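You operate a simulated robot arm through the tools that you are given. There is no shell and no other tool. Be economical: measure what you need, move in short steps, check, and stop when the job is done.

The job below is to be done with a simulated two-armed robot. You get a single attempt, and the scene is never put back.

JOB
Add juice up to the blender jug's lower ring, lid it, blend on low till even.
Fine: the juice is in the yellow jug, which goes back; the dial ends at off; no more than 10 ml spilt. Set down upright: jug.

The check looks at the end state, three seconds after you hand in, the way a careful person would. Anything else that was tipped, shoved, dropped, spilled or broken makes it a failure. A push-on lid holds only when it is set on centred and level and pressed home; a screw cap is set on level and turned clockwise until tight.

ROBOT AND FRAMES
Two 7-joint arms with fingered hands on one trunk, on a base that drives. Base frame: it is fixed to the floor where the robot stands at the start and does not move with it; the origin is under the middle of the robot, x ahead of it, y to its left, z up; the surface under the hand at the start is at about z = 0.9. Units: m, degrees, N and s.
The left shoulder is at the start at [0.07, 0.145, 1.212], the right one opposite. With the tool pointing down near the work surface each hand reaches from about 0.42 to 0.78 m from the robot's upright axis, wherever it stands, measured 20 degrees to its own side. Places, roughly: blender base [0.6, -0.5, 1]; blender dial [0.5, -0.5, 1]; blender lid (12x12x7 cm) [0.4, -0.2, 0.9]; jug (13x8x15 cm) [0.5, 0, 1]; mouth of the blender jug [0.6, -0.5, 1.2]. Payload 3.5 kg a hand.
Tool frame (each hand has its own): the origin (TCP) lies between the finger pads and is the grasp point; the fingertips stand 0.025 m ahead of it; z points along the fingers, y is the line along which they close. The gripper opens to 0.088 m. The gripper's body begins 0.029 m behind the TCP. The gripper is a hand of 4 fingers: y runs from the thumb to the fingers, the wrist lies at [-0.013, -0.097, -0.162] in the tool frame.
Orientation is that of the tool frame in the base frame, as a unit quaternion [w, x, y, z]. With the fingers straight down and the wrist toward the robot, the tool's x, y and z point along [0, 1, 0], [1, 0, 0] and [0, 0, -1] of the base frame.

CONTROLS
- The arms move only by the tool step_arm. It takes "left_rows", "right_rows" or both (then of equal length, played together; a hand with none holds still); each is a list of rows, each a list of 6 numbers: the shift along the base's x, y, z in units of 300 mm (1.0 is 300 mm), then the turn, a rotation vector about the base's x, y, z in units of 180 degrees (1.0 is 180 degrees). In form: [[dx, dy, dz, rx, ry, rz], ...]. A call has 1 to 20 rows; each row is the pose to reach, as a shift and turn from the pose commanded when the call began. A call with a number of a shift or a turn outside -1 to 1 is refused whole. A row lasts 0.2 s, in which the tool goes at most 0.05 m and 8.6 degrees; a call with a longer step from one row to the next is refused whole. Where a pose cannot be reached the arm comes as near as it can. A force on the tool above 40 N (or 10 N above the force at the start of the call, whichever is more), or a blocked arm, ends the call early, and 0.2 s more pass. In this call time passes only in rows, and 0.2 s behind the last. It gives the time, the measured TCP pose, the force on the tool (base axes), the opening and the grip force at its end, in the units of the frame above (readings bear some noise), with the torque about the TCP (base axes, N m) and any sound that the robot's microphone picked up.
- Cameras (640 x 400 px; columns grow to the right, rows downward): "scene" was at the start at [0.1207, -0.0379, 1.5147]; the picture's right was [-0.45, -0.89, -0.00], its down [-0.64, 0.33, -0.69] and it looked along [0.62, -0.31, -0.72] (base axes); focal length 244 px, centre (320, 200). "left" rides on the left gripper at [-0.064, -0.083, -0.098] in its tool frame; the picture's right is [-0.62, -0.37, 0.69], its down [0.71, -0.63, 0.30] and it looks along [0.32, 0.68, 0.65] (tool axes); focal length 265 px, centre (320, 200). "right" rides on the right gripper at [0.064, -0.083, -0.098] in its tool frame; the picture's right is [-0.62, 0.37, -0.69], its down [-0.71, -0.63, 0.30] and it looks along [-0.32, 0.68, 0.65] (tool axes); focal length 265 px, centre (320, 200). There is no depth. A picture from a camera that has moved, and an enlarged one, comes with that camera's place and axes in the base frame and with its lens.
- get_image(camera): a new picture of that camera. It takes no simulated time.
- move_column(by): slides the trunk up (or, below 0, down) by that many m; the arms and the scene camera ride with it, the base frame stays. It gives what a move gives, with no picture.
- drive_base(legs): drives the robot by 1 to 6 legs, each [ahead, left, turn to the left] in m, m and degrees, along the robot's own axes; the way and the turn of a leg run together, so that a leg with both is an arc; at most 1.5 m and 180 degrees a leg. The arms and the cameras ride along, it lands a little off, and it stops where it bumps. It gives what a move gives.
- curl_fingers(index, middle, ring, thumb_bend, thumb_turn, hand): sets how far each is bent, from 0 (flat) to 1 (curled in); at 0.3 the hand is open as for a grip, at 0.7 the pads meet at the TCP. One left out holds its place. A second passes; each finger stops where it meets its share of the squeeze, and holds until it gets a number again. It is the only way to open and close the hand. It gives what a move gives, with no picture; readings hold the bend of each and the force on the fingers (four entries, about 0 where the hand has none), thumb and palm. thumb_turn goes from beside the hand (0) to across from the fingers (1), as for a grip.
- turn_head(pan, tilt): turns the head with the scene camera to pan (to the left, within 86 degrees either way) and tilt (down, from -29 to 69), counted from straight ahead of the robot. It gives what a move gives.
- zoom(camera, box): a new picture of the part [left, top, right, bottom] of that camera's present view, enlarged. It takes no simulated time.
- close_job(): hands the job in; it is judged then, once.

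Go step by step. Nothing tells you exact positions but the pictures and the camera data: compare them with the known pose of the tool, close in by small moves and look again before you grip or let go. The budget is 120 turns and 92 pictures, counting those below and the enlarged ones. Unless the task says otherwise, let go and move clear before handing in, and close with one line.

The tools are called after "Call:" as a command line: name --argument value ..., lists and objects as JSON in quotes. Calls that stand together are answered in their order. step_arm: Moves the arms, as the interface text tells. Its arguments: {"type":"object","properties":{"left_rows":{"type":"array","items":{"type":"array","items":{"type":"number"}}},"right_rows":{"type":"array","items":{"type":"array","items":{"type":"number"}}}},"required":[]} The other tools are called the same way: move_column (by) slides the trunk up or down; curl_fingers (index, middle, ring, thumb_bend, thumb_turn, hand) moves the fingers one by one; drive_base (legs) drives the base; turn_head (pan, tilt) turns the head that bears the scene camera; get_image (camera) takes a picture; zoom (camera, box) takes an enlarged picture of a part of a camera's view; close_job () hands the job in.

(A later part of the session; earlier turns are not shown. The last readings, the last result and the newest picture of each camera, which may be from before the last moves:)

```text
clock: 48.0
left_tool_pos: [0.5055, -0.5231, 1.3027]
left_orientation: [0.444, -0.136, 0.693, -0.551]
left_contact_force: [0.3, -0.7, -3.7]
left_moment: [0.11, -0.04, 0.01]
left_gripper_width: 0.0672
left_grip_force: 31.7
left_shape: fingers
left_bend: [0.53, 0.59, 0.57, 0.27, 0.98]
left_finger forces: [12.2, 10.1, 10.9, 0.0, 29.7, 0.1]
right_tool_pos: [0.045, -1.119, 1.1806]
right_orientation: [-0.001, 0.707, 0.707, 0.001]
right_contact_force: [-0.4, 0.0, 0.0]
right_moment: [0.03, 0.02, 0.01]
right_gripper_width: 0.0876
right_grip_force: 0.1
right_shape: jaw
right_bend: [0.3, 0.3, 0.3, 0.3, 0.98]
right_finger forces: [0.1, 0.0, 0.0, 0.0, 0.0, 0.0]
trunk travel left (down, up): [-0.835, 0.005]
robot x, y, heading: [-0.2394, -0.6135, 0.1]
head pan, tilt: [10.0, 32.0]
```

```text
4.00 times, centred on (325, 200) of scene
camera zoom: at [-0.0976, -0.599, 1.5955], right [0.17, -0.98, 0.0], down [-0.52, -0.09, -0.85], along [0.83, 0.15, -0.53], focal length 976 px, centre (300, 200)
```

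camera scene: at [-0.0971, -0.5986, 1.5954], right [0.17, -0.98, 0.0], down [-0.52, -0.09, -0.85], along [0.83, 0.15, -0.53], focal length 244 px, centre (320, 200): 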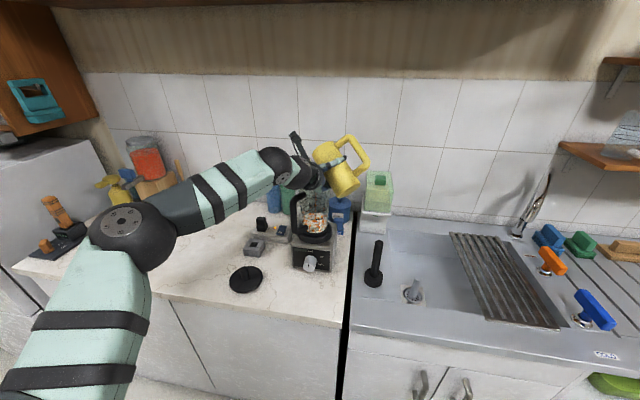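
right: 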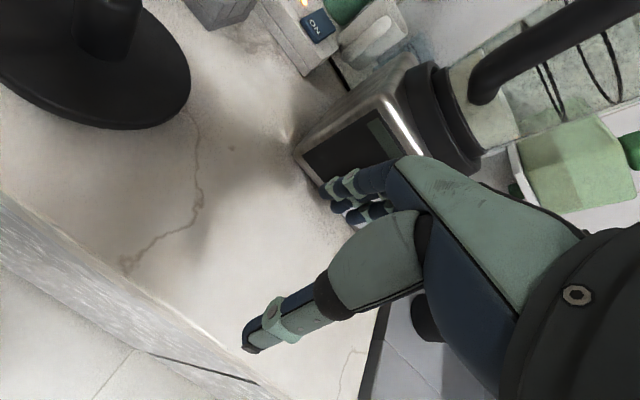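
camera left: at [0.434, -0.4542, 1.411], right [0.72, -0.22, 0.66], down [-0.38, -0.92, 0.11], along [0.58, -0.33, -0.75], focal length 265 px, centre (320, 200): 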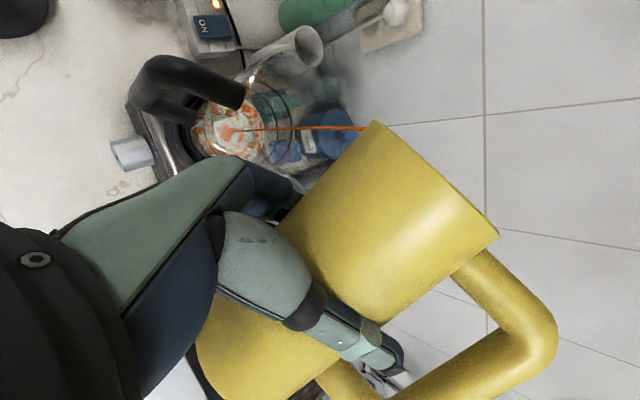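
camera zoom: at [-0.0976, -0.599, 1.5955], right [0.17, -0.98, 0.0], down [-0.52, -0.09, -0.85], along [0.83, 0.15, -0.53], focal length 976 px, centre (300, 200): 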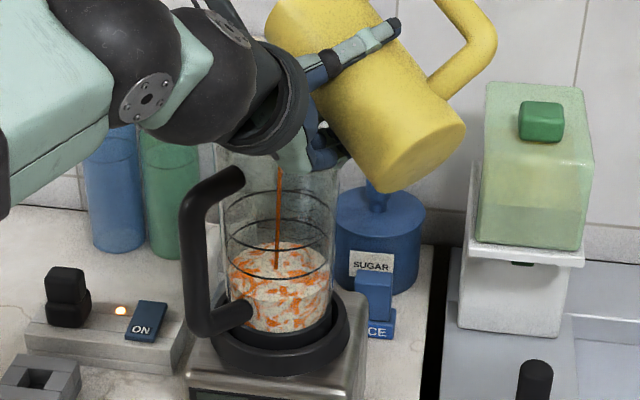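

Call:
step_arm --left_rows '[[0, 0, 0, -0.009, 0.0075, 0], [0, 0, 0, -0.009, 0.0075, 0], [0, 0, 0, -0.009, 0.0075, 0], [0, 0, 0, -0.009, 0.0075, 0], [0, 0, 0, -0.009, 0.0075, 0], [0, 0, 0, -0.009, 0.0075, 0]]'

Call:
zoom --camera "scene" --box '[295, 185, 335, 235]'

```text
clock: 49.4
left_tool_pos: [0.5068, -0.5234, 1.3038]
left_orientation: [0.433, -0.148, 0.691, -0.559]
left_contact_force: [0.0, 0.7, -3.6]
left_moment: [0.12, -0.01, 0.03]
left_gripper_width: 0.0672
left_grip_force: 31.6
left_shape: fingers
left_bend: [0.53, 0.59, 0.57, 0.27, 0.98]
left_finger forces: [12.2, 10.1, 11.0, 0.0, 29.8, 0.0]
right_tool_pos: [0.0448, -1.117, 1.1807]
right_orientation: [0.0, 0.706, 0.708, 0.0]
right_contact_force: [0.0, -0.1, -0.4]
right_moment: [-0.03, 0.02, -0.04]
right_gripper_width: 0.0878
right_grip_force: 0.0
right_shape: jaw
right_bend: [0.3, 0.3, 0.3, 0.3, 0.98]
right_finger forces: [0.0, 0.0, 0.1, 0.0, 0.0, 0.0]
trunk travel left (down, up): [-0.835, 0.005]
robot x, y, heading: [-0.2399, -0.6099, -0.3]
head pan, tilt: [10.0, 32.0]
```

```text
8.00 times, centred on (315, 210) of scene
camera zoom: at [-0.0976, -0.599, 1.5955], right [0.17, -0.98, 0.0], down [-0.52, -0.09, -0.85], along [0.83, 0.15, -0.53], focal length 1951 px, centre (360, 120)
```

zoom: 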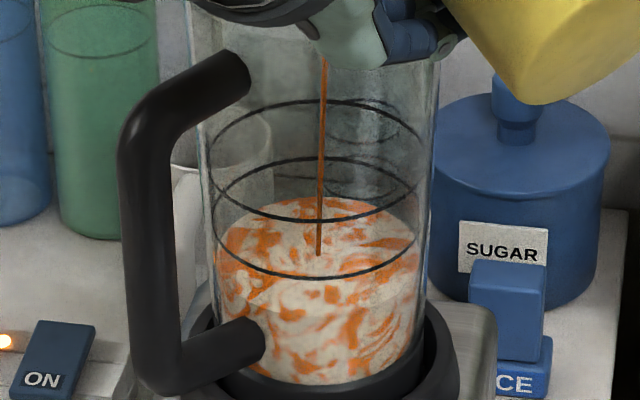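

Call:
step_arm --left_rows '[[0, 0, -0.01, -0.021, 0.018, 0], [0, 0, -0.01, -0.021, 0.018, 0], [0, 0, -0.01, -0.021, 0.018, 0], [0, 0, -0.01, -0.021, 0.018, 0], [0, 0, -0.01, -0.021, 0.018, 0], [0, 0, -0.01, -0.021, 0.018, 0]]'

Call:
zoom --camera "scene" --box '[295, 185, 335, 235]'

```text
clock: 50.8
left_tool_pos: [0.5063, -0.5235, 1.2998]
left_orientation: [0.409, -0.178, 0.684, -0.577]
left_contact_force: [-0.2, 0.4, -2.6]
left_moment: [0.12, -0.04, -0.02]
left_gripper_width: 0.0671
left_grip_force: 31.7
left_shape: fingers
left_bend: [0.53, 0.59, 0.57, 0.27, 0.98]
left_finger forces: [12.1, 9.9, 10.8, 0.0, 30.0, 0.0]
right_tool_pos: [0.0445, -1.1184, 1.1808]
right_orientation: [-0.001, 0.707, 0.707, 0.0]
right_contact_force: [-0.4, -0.2, 0.5]
right_moment: [-0.02, -0.01, -0.02]
right_gripper_width: 0.0877
right_grip_force: 0.2
right_shape: jaw
right_bend: [0.3, 0.3, 0.3, 0.3, 0.98]
right_finger forces: [0.0, 0.0, 0.1, 0.0, 0.1, 0.0]
trunk travel left (down, up): [-0.835, 0.005]
robot x, y, heading: [-0.2388, -0.6138, -0.3]
head pan, tilt: [10.0, 32.0]
```

```text
8.00 times, centred on (315, 210) of scene
camera zoom: at [-0.0978, -0.599, 1.5955], right [0.17, -0.98, 0.0], down [-0.52, -0.09, -0.85], along [0.83, 0.15, -0.53], focal length 1951 px, centre (360, 120)
```

zoom: 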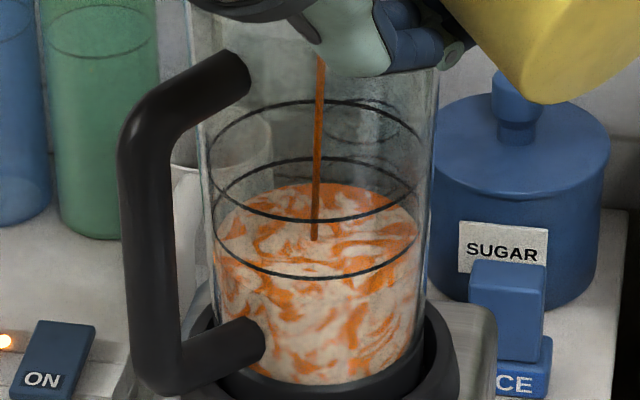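

Call:
step_arm --left_rows '[[0, 0, -0.01, -0.019, 0.016, 0], [0, 0, -0.01, -0.019, 0.016, 0], [0, 0, -0.01, -0.019, 0.016, 0], [0, 0, -0.01, -0.019, 0.016, 0], [0, 0, -0.01, -0.019, 0.016, 0]]'

Call:
zoom --camera "scene" --box '[295, 185, 335, 235]'

```text
clock: 52.0
left_tool_pos: [0.5064, -0.5237, 1.2972]
left_orientation: [0.386, -0.205, 0.676, -0.593]
left_contact_force: [0.6, -0.2, -2.4]
left_moment: [0.09, -0.02, -0.01]
left_gripper_width: 0.0672
left_grip_force: 31.5
left_shape: fingers
left_bend: [0.53, 0.59, 0.57, 0.27, 0.98]
left_finger forces: [12.0, 10.0, 10.8, 0.0, 30.1, 0.1]
right_tool_pos: [0.0443, -1.1193, 1.1808]
right_orientation: [0.0, 0.707, 0.707, 0.0]
right_contact_force: [0.4, 0.2, -0.7]
right_moment: [0.0, 0.02, 0.02]
right_gripper_width: 0.0876
right_grip_force: 0.0
right_shape: jaw
right_bend: [0.3, 0.3, 0.3, 0.3, 0.98]
right_finger forces: [0.0, 0.0, 0.0, 0.0, 0.0, 0.0]
trunk travel left (down, up): [-0.835, 0.005]
robot x, y, heading: [-0.2361, -0.6145, -0.0]
head pan, tilt: [10.0, 32.0]
```

```text
8.00 times, centred on (315, 210) of scene
camera zoom: at [-0.0979, -0.599, 1.5955], right [0.17, -0.98, 0.0], down [-0.52, -0.09, -0.85], along [0.83, 0.15, -0.53], focal length 1951 px, centre (360, 120)
```

zoom: 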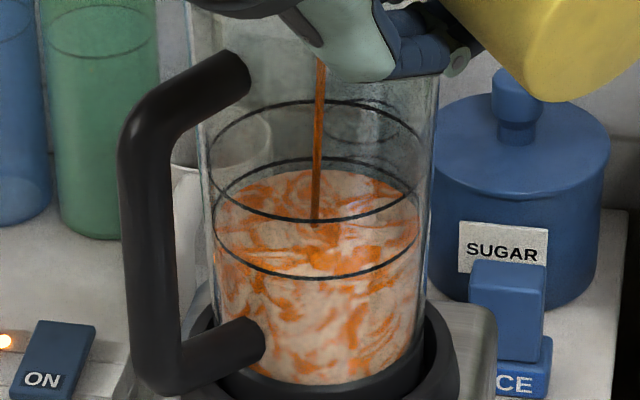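

Call:
step_arm --left_rows '[[0, 0, 0, -0.006, 0.005, 0], [0, 0, 0, -0.006, 0.005, 0]]'

Call:
zoom --camera "scene" --box '[295, 185, 335, 235]'

```text
clock: 52.6
left_tool_pos: [0.5054, -0.5221, 1.2963]
left_orientation: [0.379, -0.213, 0.674, -0.597]
left_contact_force: [-0.2, 0.2, -2.9]
left_moment: [0.07, -0.06, 0.0]
left_gripper_width: 0.0669
left_grip_force: 31.2
left_shape: fingers
left_bend: [0.53, 0.59, 0.57, 0.27, 0.98]
left_finger forces: [11.9, 10.0, 10.7, 0.0, 30.1, 0.1]
right_tool_pos: [0.0443, -1.1185, 1.1812]
right_orientation: [0.0, 0.707, 0.707, 0.0]
right_contact_force: [-0.2, 0.3, 0.3]
right_moment: [0.03, -0.02, -0.04]
right_gripper_width: 0.0879
right_grip_force: 0.0
right_shape: jaw
right_bend: [0.3, 0.3, 0.3, 0.3, 0.98]
right_finger forces: [0.0, 0.0, 0.0, 0.0, 0.0, 0.1]
trunk travel left (down, up): [-0.835, 0.005]
robot x, y, heading: [-0.2358, -0.6097, -0.1]
head pan, tilt: [10.0, 32.0]
```

```text
8.00 times, centred on (315, 210) of scene
camera zoom: at [-0.0979, -0.599, 1.5955], right [0.17, -0.98, 0.0], down [-0.52, -0.09, -0.85], along [0.83, 0.15, -0.53], focal length 1951 px, centre (360, 120)
```

zoom: 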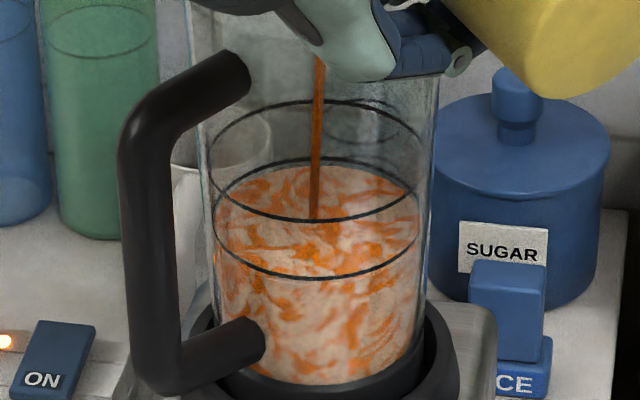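

Call:
step_arm --left_rows '[[0, 0, 0, -0.006, 0.005, 0], [0, 0, 0, -0.006, 0.005, 0]]'

Call:
zoom --camera "scene" --box '[303, 195, 335, 225]'

```text
clock: 53.2
left_tool_pos: [0.5051, -0.5229, 1.2962]
left_orientation: [0.372, -0.222, 0.671, -0.602]
left_contact_force: [-0.2, 0.1, -3.2]
left_moment: [0.11, -0.05, 0.0]
left_gripper_width: 0.0672
left_grip_force: 31.8
left_shape: fingers
left_bend: [0.53, 0.59, 0.57, 0.27, 0.98]
left_finger forces: [12.0, 9.9, 10.7, 0.1, 30.1, 0.0]
right_tool_pos: [0.0441, -1.1186, 1.181]
right_orientation: [0.0, 0.707, 0.708, 0.0]
right_contact_force: [-0.4, 0.4, 0.2]
right_moment: [0.01, 0.01, -0.03]
right_gripper_width: 0.0878
right_grip_force: 0.1
right_shape: jaw
right_bend: [0.3, 0.3, 0.3, 0.3, 0.98]
right_finger forces: [0.0, 0.0, 0.0, 0.1, 0.0, 0.1]
trunk travel left (down, up): [-0.835, 0.005]
robot x, y, heading: [-0.2366, -0.6141, -0.4]
head pan, tilt: [10.0, 32.0]
```

```text
13.33 times, centred on (319, 210) of scene
camera zoom: at [-0.0979, -0.599, 1.5955], right [0.17, -0.98, 0.0], down [-0.52, -0.09, -0.85], along [0.83, 0.15, -0.53], focal length 3252 px, centre (333, 67)
```

zoom: 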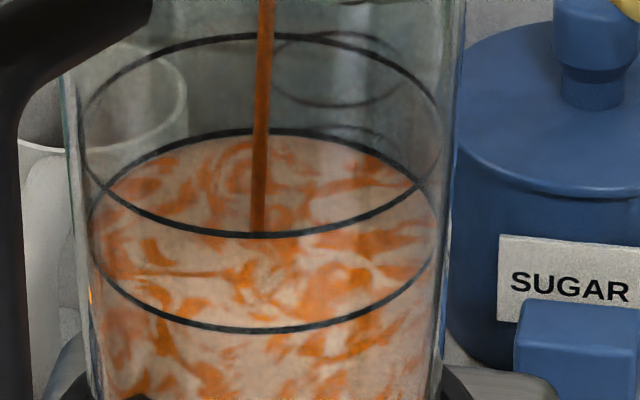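

The level is about 2 mm short of the ring, and the tail of the stream will cover that. I'll hold briefly, then untilt.

Call:
step_arm --left_rows '[[0, 0, 0, 0, 0, 0], [0, 0, 0.01, 0.0357, -0.03, 0], [0, 0, 0.02, 0.0714, -0.06, 0], [0, 0, 0.04, 0.1071, -0.09, 0], [0, 0, 0.07, 0.1428, -0.12, 0], [0, 0, 0.1, 0.1785, -0.15, 0], [0, 0, 0.13, 0.2142, -0.18, 0], [0, 0, 0.16, 0.25, -0.21, 0], [0, 0, 0.19, 0.2856, -0.24, 0]]'

Call:
zoom --camera "scene" --box '[303, 195, 335, 225]'

```text
clock: 55.2
left_tool_pos: [0.5064, -0.5228, 1.3548]
left_orientation: [0.642, 0.189, 0.682, -0.295]
left_contact_force: [-0.8, 0.4, -2.4]
left_moment: [0.09, 0.02, 0.02]
left_gripper_width: 0.0669
left_grip_force: 31.7
left_shape: fingers
left_bend: [0.53, 0.59, 0.57, 0.27, 0.98]
left_finger forces: [11.6, 9.8, 10.2, 0.0, 30.8, 0.1]
right_tool_pos: [0.0444, -1.1186, 1.1803]
right_orientation: [0.001, 0.707, 0.707, 0.0]
right_contact_force: [0.2, 0.1, 0.7]
right_moment: [0.02, 0.04, -0.01]
right_gripper_width: 0.0879
right_grip_force: 0.1
right_shape: jaw
right_bend: [0.3, 0.3, 0.3, 0.3, 0.98]
right_finger forces: [0.0, 0.0, 0.1, 0.0, 0.0, 0.0]
trunk travel left (down, up): [-0.835, 0.005]
robot x, y, heading: [-0.2354, -0.6161, -0.3]
head pan, tilt: [10.0, 32.0]
```

```text
13.33 times, centred on (319, 210) of scene
camera zoom: at [-0.0981, -0.5992, 1.5955], right [0.17, -0.98, 0.0], down [-0.52, -0.09, -0.85], along [0.83, 0.15, -0.53], focal length 3252 px, centre (333, 67)
```

zoom: 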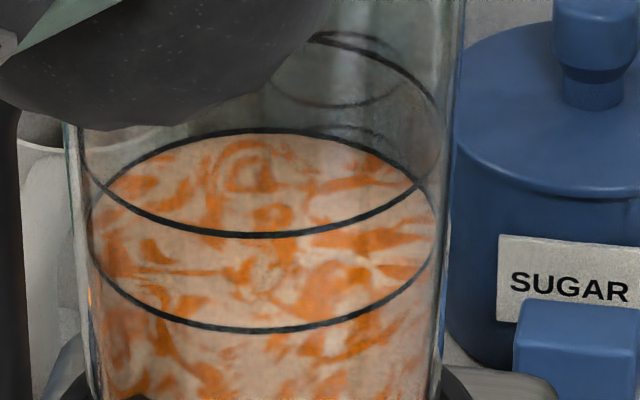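

The level sits at the lower ring. I'll bring the jug fully upright and take it back to its place.

Call:
step_arm --left_rows '[[0, 0, 0.01, 0.02, -0.017, 0], [-0.03, 0, 0.02, 0.0387, -0.0332, 0], [-0.05, 0, 0.03, 0.0387, -0.0332, 0]]'

Call:
drive_base --legs '[[0, 0.49, 0]]'

Call:
turn_head --pan 5 --tilt 40

Call:
get_image --camera "scene"

```text
clock: 56.0
left_tool_pos: [0.4895, -0.5233, 1.3641]
left_orientation: [0.664, 0.242, 0.664, -0.244]
left_contact_force: [1.2, 0.5, -2.4]
left_moment: [0.06, -0.01, -0.03]
left_gripper_width: 0.0672
left_grip_force: 31.7
left_shape: fingers
left_bend: [0.53, 0.59, 0.57, 0.27, 0.98]
left_finger forces: [11.6, 9.7, 10.3, 0.1, 31.3, 0.0]
right_tool_pos: [0.0434, -1.1186, 1.1807]
right_orientation: [0.001, 0.707, 0.707, 0.0]
right_contact_force: [0.8, 0.4, 0.6]
right_moment: [-0.02, 0.0, -0.02]
right_gripper_width: 0.0876
right_grip_force: 0.1
right_shape: jaw
right_bend: [0.3, 0.3, 0.3, 0.3, 0.98]
right_finger forces: [0.0, 0.0, 0.0, 0.0, 0.0, 0.0]
trunk travel left (down, up): [-0.835, 0.005]
robot x, y, heading: [-0.2349, -0.6161, -0.2]
head pan, tilt: [10.0, 32.0]
```

```text
clock: 58.9
left_tool_pos: [0.4892, -0.0363, 1.3622]
left_orientation: [0.664, 0.242, 0.664, -0.243]
left_contact_force: [-0.2, 0.1, -2.3]
left_moment: [0.05, 0.02, 0.01]
left_gripper_width: 0.067
left_grip_force: 31.1
left_shape: fingers
left_bend: [0.53, 0.59, 0.57, 0.27, 0.98]
left_finger forces: [11.6, 9.7, 10.2, 0.0, 31.2, 0.0]
right_tool_pos: [0.0457, -0.632, 1.1809]
right_orientation: [-0.001, 0.707, 0.707, 0.001]
right_contact_force: [0.5, 0.0, 0.7]
right_moment: [0.02, 0.02, 0.02]
right_gripper_width: 0.0879
right_grip_force: 0.1
right_shape: jaw
right_bend: [0.3, 0.3, 0.3, 0.3, 0.98]
right_finger forces: [0.0, 0.0, 0.0, 0.0, 0.0, 0.0]
trunk travel left (down, up): [-0.835, 0.005]
robot x, y, heading: [-0.2369, -0.1264, 0.1]
head pan, tilt: [10.0, 32.0]
```

```text
clock: 59.6
left_tool_pos: [0.4894, -0.0337, 1.3625]
left_orientation: [0.664, 0.24, 0.665, -0.245]
left_contact_force: [-0.1, -0.4, -2.6]
left_moment: [0.08, -0.01, 0.01]
left_gripper_width: 0.0671
left_grip_force: 31.1
left_shape: fingers
left_bend: [0.53, 0.59, 0.57, 0.27, 0.98]
left_finger forces: [11.6, 9.7, 10.2, 0.0, 31.2, 0.0]
right_tool_pos: [0.045, -0.6294, 1.1809]
right_orientation: [0.0, 0.707, 0.707, 0.0]
right_contact_force: [-0.2, 0.0, 0.2]
right_moment: [0.01, 0.02, -0.03]
right_gripper_width: 0.0878
right_grip_force: 0.0
right_shape: jaw
right_bend: [0.3, 0.3, 0.3, 0.3, 0.98]
right_finger forces: [0.0, 0.0, 0.0, 0.0, 0.0, 0.0]
trunk travel left (down, up): [-0.835, 0.005]
robot x, y, heading: [-0.234, -0.122, -0.1]
head pan, tilt: [5.0, 40.0]
```

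```text
33 pictures are left
camera scene: at [-0.1015, -0.1189, 1.5834], right [0.09, -1.0, 0.0], down [-0.64, -0.06, -0.77], along [0.76, 0.07, -0.64], focal length 244 px, centre (320, 200)
```

scene: 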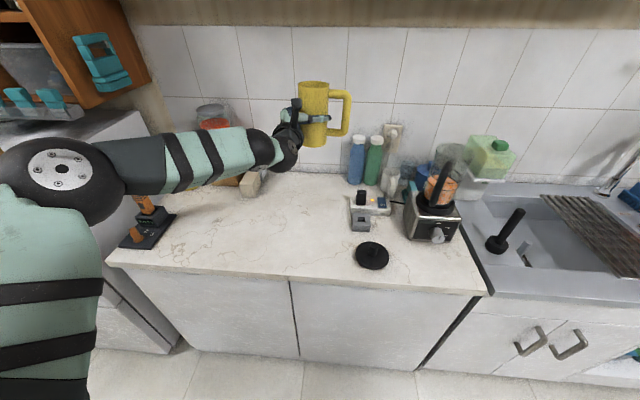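

The jug is above its spot. I'll lower it, slowly at the end.

Call:
move_column --by -0.06

Call:
step_arm --left_rows '[[0.01, 0, -0.14, 0, 0, 0], [0.015, 0, -0.28, 0, 0, 0], [0.015, 0, -0.42, 0, 0, 0], [0.015, 0, -0.56, 0, 0, 0], [0.015, 0, -0.7, 0, 0, 0], [0.015, 0, -0.82, 0, 0, 0], [0.015, 0, -0.92, 0, 0, 0], [0.015, 0, -0.98, 0, 0, 0]]'

Call:
zoom --camera "scene" --box '[260, 150, 380, 260]'

```text
clock: 60.6
left_tool_pos: [0.4901, -0.0333, 1.3032]
left_orientation: [0.665, 0.241, 0.664, -0.244]
left_contact_force: [0.2, -0.7, -1.9]
left_moment: [0.05, -0.01, 0.0]
left_gripper_width: 0.0668
left_grip_force: 31.4
left_shape: fingers
left_bend: [0.53, 0.59, 0.57, 0.27, 0.98]
left_finger forces: [11.6, 9.7, 10.2, 0.0, 31.1, 0.0]
right_tool_pos: [0.0454, -0.631, 1.1202]
right_orientation: [0.0, 0.707, 0.708, 0.0]
right_contact_force: [-0.3, 0.5, -0.3]
right_moment: [-0.03, 0.0, 0.01]
right_gripper_width: 0.0877
right_grip_force: 0.0
right_shape: jaw
right_bend: [0.3, 0.3, 0.3, 0.3, 0.98]
right_finger forces: [0.0, 0.1, 0.1, 0.0, 0.1, 0.0]
trunk travel left (down, up): [-0.775, 0.065]
robot x, y, heading: [-0.2326, -0.1254, -0.2]
head pan, tilt: [5.0, 40.0]
```

```text
clock: 62.4
left_tool_pos: [0.4948, -0.0337, 1.009]
left_orientation: [0.664, 0.241, 0.664, -0.243]
left_contact_force: [0.9, -0.6, -2.5]
left_moment: [0.09, -0.03, -0.03]
left_gripper_width: 0.0669
left_grip_force: 31.1
left_shape: fingers
left_bend: [0.53, 0.59, 0.57, 0.27, 0.98]
left_finger forces: [11.5, 9.6, 10.1, 0.0, 30.7, 0.0]
right_tool_pos: [0.0452, -0.6306, 1.1209]
right_orientation: [0.0, 0.707, 0.708, 0.001]
right_contact_force: [-0.2, 0.8, -0.2]
right_moment: [-0.01, 0.01, 0.01]
right_gripper_width: 0.0876
right_grip_force: 0.1
right_shape: jaw
right_bend: [0.3, 0.3, 0.3, 0.3, 0.98]
right_finger forces: [0.1, 0.0, 0.0, 0.0, 0.0, 0.1]
trunk travel left (down, up): [-0.775, 0.065]
robot x, y, heading: [-0.2364, -0.1226, -0.1]
head pan, tilt: [5.0, 40.0]
```

```text
3.64 times, centred on (320, 205) of scene
camera zoom: at [-0.1011, -0.1187, 1.5233], right [0.09, -1.0, 0.0], down [-0.64, -0.06, -0.77], along [0.76, 0.07, -0.64], focal length 887 px, centre (320, 182)
```

zoom: 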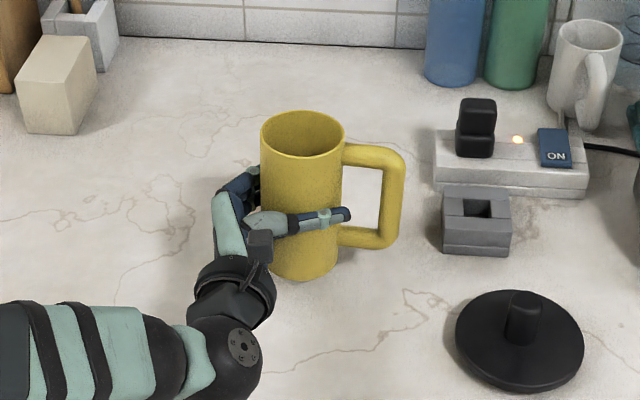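

Call:
step_arm --left_rows '[[-0.015, 0, -0.05, 0, 0, 0], [-0.02, 0, -0.09, 0, 0, 0], [-0.02, 0, -0.112, 0, 0, 0]]'

Call:
curl_fingers --hand "left" --index 0.45 --middle 0.45 --ring 0.45 --thumb_bend 0.27

Call:
zoom --camera "scene" --box '[260, 150, 380, 260]'

```text
clock: 63.2
left_tool_pos: [0.4883, -0.0341, 0.9776]
left_orientation: [0.665, 0.242, 0.663, -0.244]
left_contact_force: [1.0, 0.7, -1.1]
left_moment: [0.04, -0.08, 0.04]
left_gripper_width: 0.0669
left_grip_force: 30.5
left_shape: fingers
left_bend: [0.54, 0.59, 0.57, 0.27, 0.98]
left_finger forces: [11.4, 9.8, 10.6, 0.1, 30.6, 0.0]
right_tool_pos: [0.0448, -0.6295, 1.1216]
right_orientation: [0.0, 0.708, 0.707, 0.0]
right_contact_force: [-0.8, -0.1, -0.5]
right_moment: [-0.05, 0.03, -0.03]
right_gripper_width: 0.0876
right_grip_force: 0.0
right_shape: jaw
right_bend: [0.3, 0.3, 0.3, 0.3, 0.98]
right_finger forces: [0.0, 0.1, 0.1, 0.0, 0.0, 0.1]
trunk travel left (down, up): [-0.775, 0.065]
robot x, y, heading: [-0.2365, -0.1256, -0.1]
head pan, tilt: [5.0, 40.0]
```

```text
clock: 64.2
left_tool_pos: [0.4885, -0.0336, 0.9756]
left_orientation: [0.664, 0.242, 0.664, -0.244]
left_contact_force: [-0.6, -0.6, -0.2]
left_moment: [0.0, -0.01, -0.01]
left_gripper_width: 0.0731
left_grip_force: 1.2
left_shape: fingers
left_bend: [0.44, 0.45, 0.45, 0.25, 0.97]
left_finger forces: [0.5, 0.1, 0.0, 0.1, 1.3, 0.1]
right_tool_pos: [0.0442, -0.6298, 1.121]
right_orientation: [0.0, 0.707, 0.707, 0.0]
right_contact_force: [-0.1, 0.6, 0.0]
right_moment: [-0.01, -0.01, 0.01]
right_gripper_width: 0.0877
right_grip_force: 0.0
right_shape: jaw
right_bend: [0.3, 0.3, 0.3, 0.3, 0.98]
right_finger forces: [0.0, 0.1, 0.0, 0.0, 0.1, 0.1]
trunk travel left (down, up): [-0.775, 0.065]
robot x, y, heading: [-0.2365, -0.1224, -0.0]
head pan, tilt: [5.0, 40.0]
```

```text
3.64 times, centred on (320, 205) of scene
camera zoom: at [-0.1021, -0.119, 1.5234], right [0.09, -1.0, 0.0], down [-0.64, -0.06, -0.77], along [0.76, 0.07, -0.64], focal length 887 px, centre (320, 182)
```

zoom: 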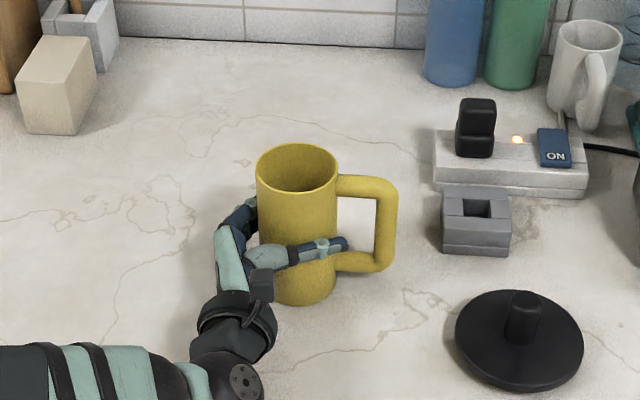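

The jug is standing at its original place. I'll open fully and back straight out.

Call:
curl_fingers --hand "left" --index 0.15 --middle 0.15 --ring 0.15 --thumb_bend 0.15

Call:
step_arm --left_rows '[[-0.06, 0.05, 0, 0, 0, 0], [-0.16, 0.135, 0, 0, 0, 0], [-0.26, 0.22, 0, 0, 0, 0], [-0.36, 0.3, 0.03, 0, 0, 0], [-0.4, 0.38, 0.15, 0, 0, 0], [-0.4, 0.42, 0.3, 0, 0, 0]]'

Call:
turn_head --pan -15 --tilt 40

Call:
get_image --camera "scene"

```text
clock: 65.2
left_tool_pos: [0.4868, -0.0339, 0.9757]
left_orientation: [0.664, 0.24, 0.665, -0.244]
left_contact_force: [-1.1, -0.5, -0.4]
left_moment: [0.0, 0.0, 0.01]
left_gripper_width: 0.1121
left_grip_force: 0.1
left_shape: fingers
left_bend: [0.15, 0.15, 0.15, 0.15, 0.96]
left_finger forces: [0.1, 0.0, 0.0, 0.1, 0.1, 0.1]
right_tool_pos: [0.0435, -0.6289, 1.1211]
right_orientation: [0.001, 0.707, 0.708, 0.0]
right_contact_force: [0.6, 0.3, 0.6]
right_moment: [0.01, 0.04, 0.0]
right_gripper_width: 0.0878
right_grip_force: 0.0
right_shape: jaw
right_bend: [0.3, 0.3, 0.3, 0.3, 0.98]
right_finger forces: [0.1, 0.1, 0.0, 0.1, 0.0, 0.0]
trunk travel left (down, up): [-0.775, 0.065]
robot x, y, heading: [-0.2335, -0.1225, 0.1]
head pan, tilt: [5.0, 40.0]
```

```text
clock: 66.6
left_tool_pos: [0.3668, 0.0921, 1.0656]
left_orientation: [0.665, 0.24, 0.664, -0.243]
left_contact_force: [0.4, 0.1, 0.6]
left_moment: [0.0, 0.03, 0.01]
left_gripper_width: 0.1125
left_grip_force: 0.1
left_shape: fingers
left_bend: [0.15, 0.15, 0.15, 0.15, 0.96]
left_finger forces: [0.0, 0.0, 0.1, 0.1, 0.0, 0.0]
right_tool_pos: [0.0436, -0.63, 1.1212]
right_orientation: [0.001, 0.707, 0.708, 0.001]
right_contact_force: [0.2, 0.0, -0.2]
right_moment: [-0.01, -0.05, -0.03]
right_gripper_width: 0.0876
right_grip_force: 0.0
right_shape: jaw
right_bend: [0.3, 0.3, 0.3, 0.3, 0.98]
right_finger forces: [0.0, 0.0, 0.1, 0.0, 0.0, 0.0]
trunk travel left (down, up): [-0.775, 0.065]
robot x, y, heading: [-0.2391, -0.1249, -0.1]
head pan, tilt: [5.0, 40.0]
```

```text
clock: 67.4
left_tool_pos: [0.3685, 0.0914, 1.0649]
left_orientation: [0.664, 0.241, 0.664, -0.244]
left_contact_force: [0.6, 0.3, -0.9]
left_moment: [-0.04, -0.01, 0.0]
left_gripper_width: 0.1124
left_grip_force: 0.1
left_shape: fingers
left_bend: [0.15, 0.15, 0.15, 0.15, 0.96]
left_finger forces: [0.0, 0.0, 0.0, 0.1, 0.0, 0.1]
right_tool_pos: [0.0446, -0.6289, 1.1204]
right_orientation: [0.0, 0.707, 0.707, 0.0]
right_contact_force: [0.3, -0.4, -0.5]
right_moment: [0.03, -0.01, -0.04]
right_gripper_width: 0.0878
right_grip_force: 0.2
right_shape: jaw
right_bend: [0.3, 0.3, 0.3, 0.3, 0.98]
right_finger forces: [0.0, 0.0, 0.0, 0.0, 0.1, 0.0]
trunk travel left (down, up): [-0.775, 0.065]
robot x, y, heading: [-0.2329, -0.1278, 0.1]
head pan, tilt: [-15.0, 40.0]
```

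```text
30 pictures are left
camera scene: at [-0.1043, -0.1482, 1.5233], right [-0.26, -0.97, 0.0], down [-0.62, 0.17, -0.77], along [0.74, -0.2, -0.64], focal length 244 px, centre (320, 200)
```

scene: 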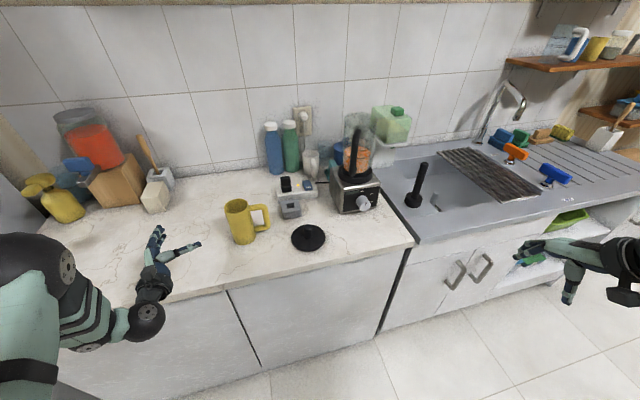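

The jug is back upright. The lid is at about (0.423, −0.247). I'll lift the left arm well clear, then reposition the base so the right hand can reach both the lid and the blender.

Call:
step_arm --left_rows '[[0, 0.08, 0.12, 0, 0, 0], [0, 0.16, 0.24, 0, 0, 0], [0, 0.24, 0.36, 0, 0, 0], [0, 0.32, 0.48, 0, 0, 0], [0, 0.4, 0.6, 0, 0, 0], [0, 0.48, 0.68, 0, 0, 0]]' --right_rows '[[0.08, 0, 0.0, 0, 0, 0], [0.16, 0, 0, 0, 0, 0], [0.24, 0, 0, 0, 0, 0], [0.32, 0, 0, 0, 0, 0], [0.4, 0, 0, 0, 0, 0], [0.48, 0.0, 0, 0, 0, 0]]'

Call:
drive_base --legs '[[0, -0.12, 0], [0.17, 0, 0]]'

Call:
turn_head --pan -20 --tilt 48

Call:
get_image --camera "scene"

```text
clock: 68.8
left_tool_pos: [0.3685, 0.2355, 1.2673]
left_orientation: [0.664, 0.24, 0.665, -0.245]
left_contact_force: [0.5, 0.3, 0.5]
left_moment: [0.0, 0.02, -0.02]
left_gripper_width: 0.1125
left_grip_force: 0.0
left_shape: fingers
left_bend: [0.15, 0.15, 0.15, 0.15, 0.96]
left_finger forces: [0.1, 0.1, 0.1, 0.1, 0.0, 0.1]
right_tool_pos: [0.1893, -0.6293, 1.1215]
right_orientation: [0.001, 0.708, 0.706, 0.0]
right_contact_force: [-0.6, 0.0, 0.1]
right_moment: [-0.01, 0.02, -0.03]
right_gripper_width: 0.0877
right_grip_force: 0.0
right_shape: jaw
right_bend: [0.3, 0.3, 0.3, 0.3, 0.98]
right_finger forces: [0.1, 0.1, 0.1, 0.1, 0.0, 0.0]
trunk travel left (down, up): [-0.775, 0.065]
robot x, y, heading: [-0.2354, -0.1214, 0.1]
head pan, tilt: [-15.0, 40.0]
```

```text
clock: 71.1
left_tool_pos: [0.533, 0.1162, 1.2705]
left_orientation: [0.665, 0.242, 0.663, -0.243]
left_contact_force: [-0.7, -0.2, -0.1]
left_moment: [0.02, -0.01, 0.01]
left_gripper_width: 0.1122
left_grip_force: 0.0
left_shape: fingers
left_bend: [0.15, 0.15, 0.15, 0.15, 0.96]
left_finger forces: [0.1, 0.1, 0.1, 0.1, 0.1, 0.0]
right_tool_pos: [0.3547, -0.75, 1.122]
right_orientation: [0.001, 0.708, 0.707, 0.001]
right_contact_force: [-0.7, -0.1, 0.4]
right_moment: [0.01, -0.01, 0.06]
right_gripper_width: 0.0878
right_grip_force: 0.1
right_shape: jaw
right_bend: [0.3, 0.3, 0.3, 0.3, 0.98]
right_finger forces: [0.0, 0.0, 0.0, 0.0, 0.0, 0.1]
trunk travel left (down, up): [-0.775, 0.065]
robot x, y, heading: [-0.0682, -0.2478, 0.0]
head pan, tilt: [-15.0, 40.0]
```

```text
clock: 71.8
left_tool_pos: [0.537, 0.1156, 1.27]
left_orientation: [0.665, 0.241, 0.664, -0.244]
left_contact_force: [-0.5, -0.6, 0.5]
left_moment: [-0.01, 0.01, 0.02]
left_gripper_width: 0.1122
left_grip_force: 0.1
left_shape: fingers
left_bend: [0.15, 0.15, 0.15, 0.15, 0.96]
left_finger forces: [0.0, 0.1, 0.1, 0.1, 0.1, 0.0]
right_tool_pos: [0.3568, -0.7503, 1.1198]
right_orientation: [0.0, 0.707, 0.707, 0.001]
right_contact_force: [-0.2, 0.5, 0.2]
right_moment: [0.01, 0.01, -0.02]
right_gripper_width: 0.0877
right_grip_force: 0.0
right_shape: jaw
right_bend: [0.3, 0.3, 0.3, 0.3, 0.98]
right_finger forces: [0.0, 0.0, 0.1, 0.0, 0.0, 0.0]
trunk travel left (down, up): [-0.775, 0.065]
robot x, y, heading: [-0.0693, -0.2452, -0.2]
head pan, tilt: [-20.0, 48.0]
```

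```text
29 pictures are left
camera scene: at [0.0562, -0.2731, 1.5119], right [-0.34, -0.94, 0.0], down [-0.7, 0.25, -0.67], along [0.63, -0.23, -0.74], focal length 244 px, centre (320, 200)
```

scene: 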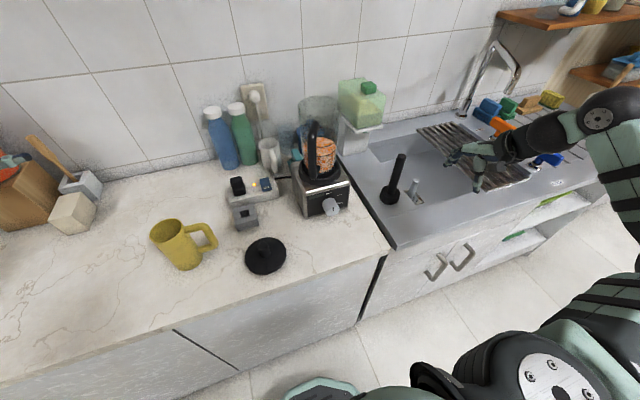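

Call:
step_arm --right_rows '[[0, 0.14, 0, 0, 0, 0], [0, 0.3, 0, 0, 0, 0], [0, 0.46, 0, 0, 0, 0], [0, 0.62, 0, 0, 0, 0], [0, 0.78, 0, 0, 0, 0], [0, 0.92, 0, 0, 0, 0], [0, 1.0, 0, 0, 0, 0]]'

Call:
step_arm --right_rows '[[0.05, 0.14, -0.05, 0, 0, 0], [0.11, 0.28, -0.1, 0, 0, 0], [0.16, 0.42, -0.17, 0, 0, 0], [0.2, 0.55, -0.22, 0, 0, 0], [0.21, 0.66, -0.26, 0, 0, 0]]'

Call:
get_image --camera "right"

Call:
zoom --camera "scene" --box '[216, 190, 316, 290]'

```text
clock: 73.4
left_tool_pos: [0.5334, 0.1165, 1.2705]
left_orientation: [0.665, 0.241, 0.664, -0.243]
left_contact_force: [0.3, 0.0, -0.5]
left_moment: [0.0, -0.04, -0.03]
left_gripper_width: 0.1123
left_grip_force: 0.0
left_shape: fingers
left_bend: [0.15, 0.15, 0.15, 0.15, 0.96]
left_finger forces: [0.0, 0.0, 0.0, 0.0, 0.0, 0.1]
right_tool_pos: [0.3538, -0.4495, 1.1222]
right_orientation: [0.001, 0.708, 0.707, 0.001]
right_contact_force: [0.5, -0.4, 0.6]
right_moment: [0.0, -0.01, 0.0]
right_gripper_width: 0.0876
right_grip_force: 0.0
right_shape: jaw
right_bend: [0.3, 0.3, 0.3, 0.3, 0.98]
right_finger forces: [0.0, 0.0, 0.0, 0.1, 0.0, 0.1]
right hand out of reach, approached as far as the arm can: row 2, 3, 4
trunk travel left (down, up): [-0.775, 0.065]
robot x, y, heading: [-0.0698, -0.2427, -0.1]
head pan, tilt: [-20.0, 48.0]
```

```text
clock: 74.6
left_tool_pos: [0.536, 0.1168, 1.2691]
left_orientation: [0.665, 0.24, 0.664, -0.245]
left_contact_force: [-0.7, 1.6, 0.4]
left_moment: [0.01, -0.01, 0.0]
left_gripper_width: 0.1124
left_grip_force: 0.0
left_shape: fingers
left_bend: [0.15, 0.15, 0.15, 0.15, 0.96]
left_finger forces: [0.0, 0.0, 0.0, 0.1, 0.0, 0.0]
right_tool_pos: [0.4209, -0.2491, 1.0439]
right_orientation: [0.0, 0.707, 0.707, 0.0]
right_contact_force: [-0.8, 0.8, 0.2]
right_moment: [0.0, 0.03, 0.03]
right_gripper_width: 0.0879
right_grip_force: 0.0
right_shape: jaw
right_bend: [0.3, 0.3, 0.3, 0.3, 0.98]
right_finger forces: [0.0, 0.0, 0.0, 0.0, 0.0, 0.0]
trunk travel left (down, up): [-0.775, 0.065]
robot x, y, heading: [-0.0665, -0.2481, -0.0]
head pan, tilt: [-20.0, 48.0]
```

```text
28 pictures are left
camera right: at [0.3358, -0.186, 1.1405], right [0.37, -0.62, 0.69], down [-0.63, -0.71, -0.3], along [0.68, -0.33, -0.65], focal length 265 px, centre (320, 200)
```

right: 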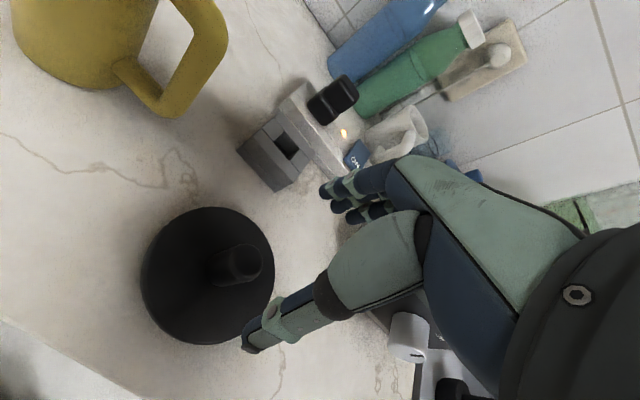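

```text
4.00 times, centred on (266, 240) of scene
camera zoom: at [0.0556, -0.2703, 1.512], right [-0.34, -0.94, 0.0], down [-0.7, 0.25, -0.67], along [0.63, -0.23, -0.74], focal length 976 px, centre (536, 40)
```

zoom: 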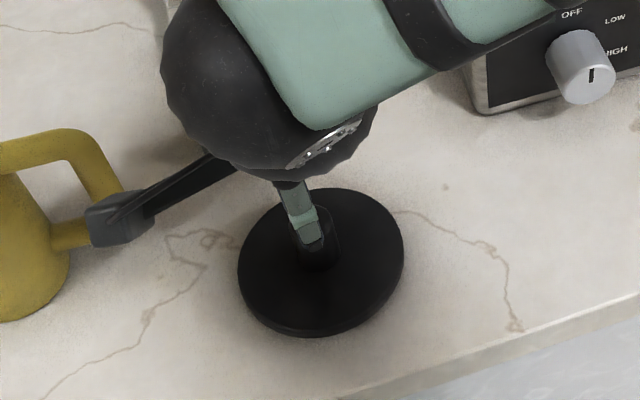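

Lid knob is at about (0.418, −0.247), nearly under the hand. I'll descend and grip the knob.

Call:
step_arm --right_rows '[[-0.01, 0.007, -0.1, 0, 0, 0], [-0.01, 0.007, -0.2, 0, 0, 0], [-0.01, 0.007, -0.29, 0, 0, 0]]'

Call:
curl_fingers --hand "right" --index 0.8 --middle 0.8 --ring 0.8 --thumb_bend 0.8

Call:
get_image --camera "right"

```text
clock: 75.4
left_tool_pos: [0.5361, 0.1157, 1.2697]
left_orientation: [0.664, 0.241, 0.664, -0.244]
left_contact_force: [-0.9, 1.1, 0.3]
left_moment: [0.02, 0.0, 0.01]
left_gripper_width: 0.1122
left_grip_force: 0.1
left_shape: fingers
left_bend: [0.15, 0.15, 0.15, 0.15, 0.96]
left_finger forces: [0.0, 0.0, 0.1, 0.1, 0.1, 0.0]
right_tool_pos: [0.4168, -0.2512, 0.9577]
right_orientation: [0.001, 0.707, 0.707, 0.001]
right_contact_force: [0.4, 0.4, 0.6]
right_moment: [-0.01, -0.01, -0.02]
right_gripper_width: 0.0877
right_grip_force: 0.1
right_shape: jaw
right_bend: [0.3, 0.3, 0.3, 0.3, 0.98]
right_finger forces: [0.0, 0.1, 0.0, 0.0, 0.0, 0.0]
trunk travel left (down, up): [-0.775, 0.065]
robot x, y, heading: [-0.069, -0.2448, -0.0]
head pan, tilt: [-20.0, 48.0]
```

```text
clock: 76.4
left_tool_pos: [0.5348, 0.1156, 1.2697]
left_orientation: [0.664, 0.241, 0.664, -0.244]
left_contact_force: [-0.1, 0.0, 0.0]
left_moment: [-0.02, 0.0, 0.02]
left_gripper_width: 0.1123
left_grip_force: 0.1
left_shape: fingers
left_bend: [0.15, 0.15, 0.15, 0.15, 0.96]
left_finger forces: [0.0, 0.0, 0.0, 0.0, 0.1, 0.1]
right_tool_pos: [0.4156, -0.2506, 0.9585]
right_orientation: [0.001, 0.707, 0.707, 0.001]
right_contact_force: [-0.6, -0.2, 0.8]
right_moment: [0.08, 0.07, 0.03]
right_gripper_width: 0.0185
right_grip_force: 17.2
right_shape: fingers
right_bend: [0.72, 0.79, 0.8, 0.62, 0.93]
right_finger forces: [11.2, 6.9, 0.1, 0.1, 15.6, 0.0]
trunk travel left (down, up): [-0.775, 0.065]
robot x, y, heading: [-0.0683, -0.2426, 0.1]
head pan, tilt: [-20.0, 48.0]
```

```text
26 pictures are left
camera right: at [0.3314, -0.1878, 1.0548], right [0.37, -0.62, 0.69], down [-0.63, -0.71, -0.3], along [0.68, -0.32, -0.65], focal length 265 px, centre (320, 200)
```

right: 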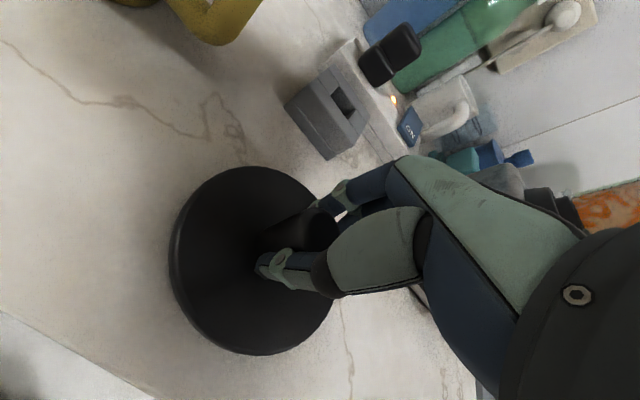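

The knob is caught a little off-centre, on the index side. I'll reopen, shift about 1 cm toward +y and regrip.

Call:
curl_fingers --hand "right" --index 0.3 --middle 0.3 --ring 0.3 --thumb_bend 0.3

Call:
step_arm --right_rows '[[0.0, 0.025, -0.005, 0, 0, 0], [0.0, 0.042, -0.01, 0, 0, 0]]'

Call:
curl_fingers --hand "right" --index 0.78 --middle 0.78 --ring 0.78 --thumb_bend 0.78

Call:
get_image --camera "right"

```text
clock: 77.4
left_tool_pos: [0.537, 0.1156, 1.2694]
left_orientation: [0.665, 0.241, 0.664, -0.243]
left_contact_force: [-0.1, 0.4, -0.6]
left_moment: [0.03, -0.02, 0.01]
left_gripper_width: 0.1124
left_grip_force: 0.1
left_shape: fingers
left_bend: [0.15, 0.15, 0.15, 0.15, 0.96]
left_finger forces: [0.1, 0.0, 0.1, 0.1, 0.1, 0.1]
right_tool_pos: [0.4159, -0.2501, 0.957]
right_orientation: [0.0, 0.707, 0.707, 0.0]
right_contact_force: [-1.1, -0.6, 0.0]
right_moment: [0.01, 0.04, -0.02]
right_gripper_width: 0.0845
right_grip_force: 0.0
right_shape: fingers
right_bend: [0.3, 0.3, 0.3, 0.3, 0.97]
right_finger forces: [0.0, 0.1, 0.0, 0.1, 0.0, 0.1]
trunk travel left (down, up): [-0.775, 0.065]
robot x, y, heading: [-0.0657, -0.2411, -0.1]
head pan, tilt: [-20.0, 48.0]
```

```text
clock: 78.0
left_tool_pos: [0.536, 0.1158, 1.2691]
left_orientation: [0.664, 0.241, 0.664, -0.244]
left_contact_force: [-0.3, -0.1, 0.1]
left_moment: [-0.02, 0.03, -0.02]
left_gripper_width: 0.1126
left_grip_force: 0.1
left_shape: fingers
left_bend: [0.15, 0.15, 0.15, 0.15, 0.96]
left_finger forces: [0.0, 0.0, 0.0, 0.0, 0.0, 0.1]
right_tool_pos: [0.4155, -0.237, 0.9528]
right_orientation: [0.0, 0.708, 0.706, 0.001]
right_contact_force: [0.3, 0.1, -0.2]
right_moment: [0.0, -0.02, 0.0]
right_gripper_width: 0.0845
right_grip_force: 0.0
right_shape: fingers
right_bend: [0.3, 0.3, 0.3, 0.3, 0.97]
right_finger forces: [0.1, 0.0, 0.1, 0.0, 0.0, 0.0]
trunk travel left (down, up): [-0.775, 0.065]
robot x, y, heading: [-0.068, -0.2459, -0.0]
head pan, tilt: [-20.0, 48.0]
```

```text
clock: 79.0
left_tool_pos: [0.536, 0.1156, 1.2706]
left_orientation: [0.664, 0.241, 0.664, -0.244]
left_contact_force: [0.4, -0.9, 1.0]
left_moment: [0.03, -0.01, 0.0]
left_gripper_width: 0.1121
left_grip_force: 0.2
left_shape: fingers
left_bend: [0.15, 0.15, 0.15, 0.15, 0.96]
left_finger forces: [0.0, 0.1, 0.1, 0.0, 0.0, 0.0]
right_tool_pos: [0.4162, -0.2381, 0.9531]
right_orientation: [0.0, 0.707, 0.707, 0.0]
right_contact_force: [1.1, -0.1, 0.3]
right_moment: [-0.01, 0.02, 0.01]
right_gripper_width: 0.0158
right_grip_force: 17.2
right_shape: fingers
right_bend: [0.73, 0.73, 0.78, 0.61, 0.94]
right_finger forces: [9.3, 8.9, 0.0, 0.0, 17.1, 0.0]
trunk travel left (down, up): [-0.775, 0.065]
robot x, y, heading: [-0.0708, -0.2467, -0.0]
head pan, tilt: [-20.0, 48.0]
```

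```text
25 pictures are left
camera right: at [0.332, -0.1757, 1.0503], right [0.37, -0.62, 0.69], down [-0.63, -0.71, -0.3], along [0.68, -0.32, -0.65], focal length 265 px, centre (320, 200)
```

right: 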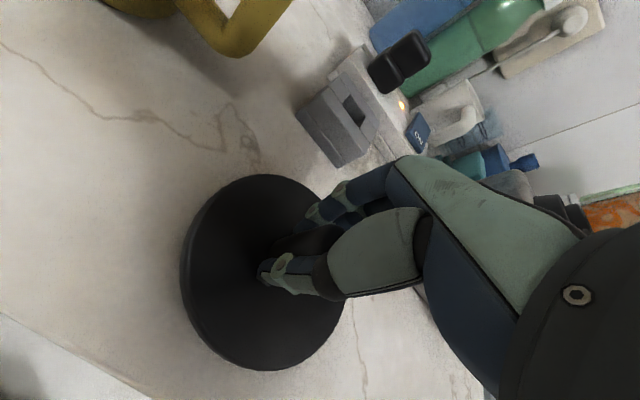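

The grip is even on index, middle and thumb. I'll lift the lid straight up.

Call:
step_arm --right_rows '[[0, 0, 0.04, 0, 0, 0], [0, 0, 0.1, 0, 0, 0], [0, 0, 0.22, 0, 0, 0], [0, 0, 0.36, 0, 0, 0], [0, 0, 0.5, 0, 0, 0], [0, 0, 0.64, 0, 0, 0], [0, 0, 0.78, 0, 0, 0], [0, 0, 0.9, 0, 0, 0], [0, 0, 1.0, 0, 0, 0]]'

Call:
move_column --by 0.06

Call:
turn_head --pan -20 --tilt 28

Call:
get_image --camera "scene"

```text
clock: 81.0
left_tool_pos: [0.535, 0.1151, 1.2689]
left_orientation: [0.665, 0.241, 0.664, -0.244]
left_contact_force: [0.8, 0.3, -0.6]
left_moment: [0.0, 0.01, 0.0]
left_gripper_width: 0.1121
left_grip_force: 0.0
left_shape: fingers
left_bend: [0.15, 0.15, 0.15, 0.15, 0.96]
left_finger forces: [0.0, 0.1, 0.1, 0.1, 0.0, 0.0]
right_tool_pos: [0.4159, -0.2378, 1.2536]
right_orientation: [0.001, 0.707, 0.707, 0.0]
right_contact_force: [0.1, -0.3, -0.5]
right_moment: [0.01, 0.03, 0.01]
right_gripper_width: 0.0155
right_grip_force: 17.4
right_shape: fingers
right_bend: [0.74, 0.73, 0.78, 0.61, 0.94]
right_finger forces: [9.1, 8.7, 0.0, 0.1, 17.0, 0.0]
trunk travel left (down, up): [-0.775, 0.065]
robot x, y, heading: [-0.0717, -0.2443, -0.1]
head pan, tilt: [-20.0, 48.0]
```

```text
clock: 82.0
left_tool_pos: [0.5359, 0.115, 1.3299]
left_orientation: [0.665, 0.241, 0.664, -0.244]
left_contact_force: [0.5, 0.6, -0.4]
left_moment: [0.0, 0.02, -0.01]
left_gripper_width: 0.1124
left_grip_force: 0.1
left_shape: fingers
left_bend: [0.15, 0.15, 0.15, 0.15, 0.96]
left_finger forces: [0.0, 0.0, 0.0, 0.0, 0.0, 0.1]
right_tool_pos: [0.4177, -0.2369, 1.3135]
right_orientation: [-0.001, 0.707, 0.708, -0.001]
right_contact_force: [0.6, 0.6, -0.4]
right_moment: [-0.02, -0.02, 0.0]
right_gripper_width: 0.0156
right_grip_force: 17.1
right_shape: fingers
right_bend: [0.74, 0.73, 0.78, 0.61, 0.94]
right_finger forces: [9.0, 8.7, 0.1, 0.0, 17.0, 0.0]
trunk travel left (down, up): [-0.835, 0.005]
robot x, y, heading: [-0.0696, -0.2471, -0.1]
head pan, tilt: [-20.0, 48.0]
```

```text
clock: 82.8
left_tool_pos: [0.536, 0.1149, 1.3302]
left_orientation: [0.665, 0.241, 0.664, -0.243]
left_contact_force: [0.4, -0.6, 0.4]
left_moment: [0.0, 0.0, 0.01]
left_gripper_width: 0.1122
left_grip_force: 0.0
left_shape: fingers
left_bend: [0.15, 0.15, 0.15, 0.15, 0.96]
left_finger forces: [0.1, 0.0, 0.0, 0.0, 0.0, 0.0]
right_tool_pos: [0.4163, -0.238, 1.3135]
right_orientation: [0.0, 0.707, 0.707, 0.001]
right_contact_force: [-0.3, -0.5, -0.5]
right_moment: [-0.01, 0.01, 0.0]
right_gripper_width: 0.0159
right_grip_force: 17.3
right_shape: fingers
right_bend: [0.74, 0.73, 0.78, 0.61, 0.94]
right_finger forces: [9.1, 8.6, 0.0, 0.0, 17.0, 0.0]
trunk travel left (down, up): [-0.835, 0.005]
robot x, y, heading: [-0.0714, -0.2463, -0.3]
head pan, tilt: [-20.0, 28.0]
```

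```text
24 pictures are left
camera scene: at [0.0675, -0.2773, 1.6018], right [-0.34, -0.94, 0.0], down [-0.44, 0.16, -0.88], along [0.83, -0.3, -0.47], focal length 244 px, centre (320, 200)
```

scene: 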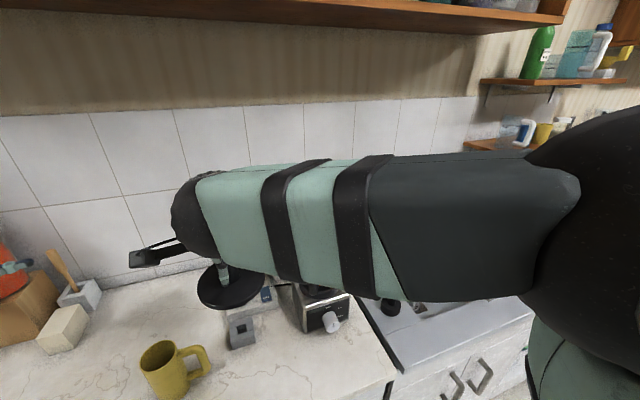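

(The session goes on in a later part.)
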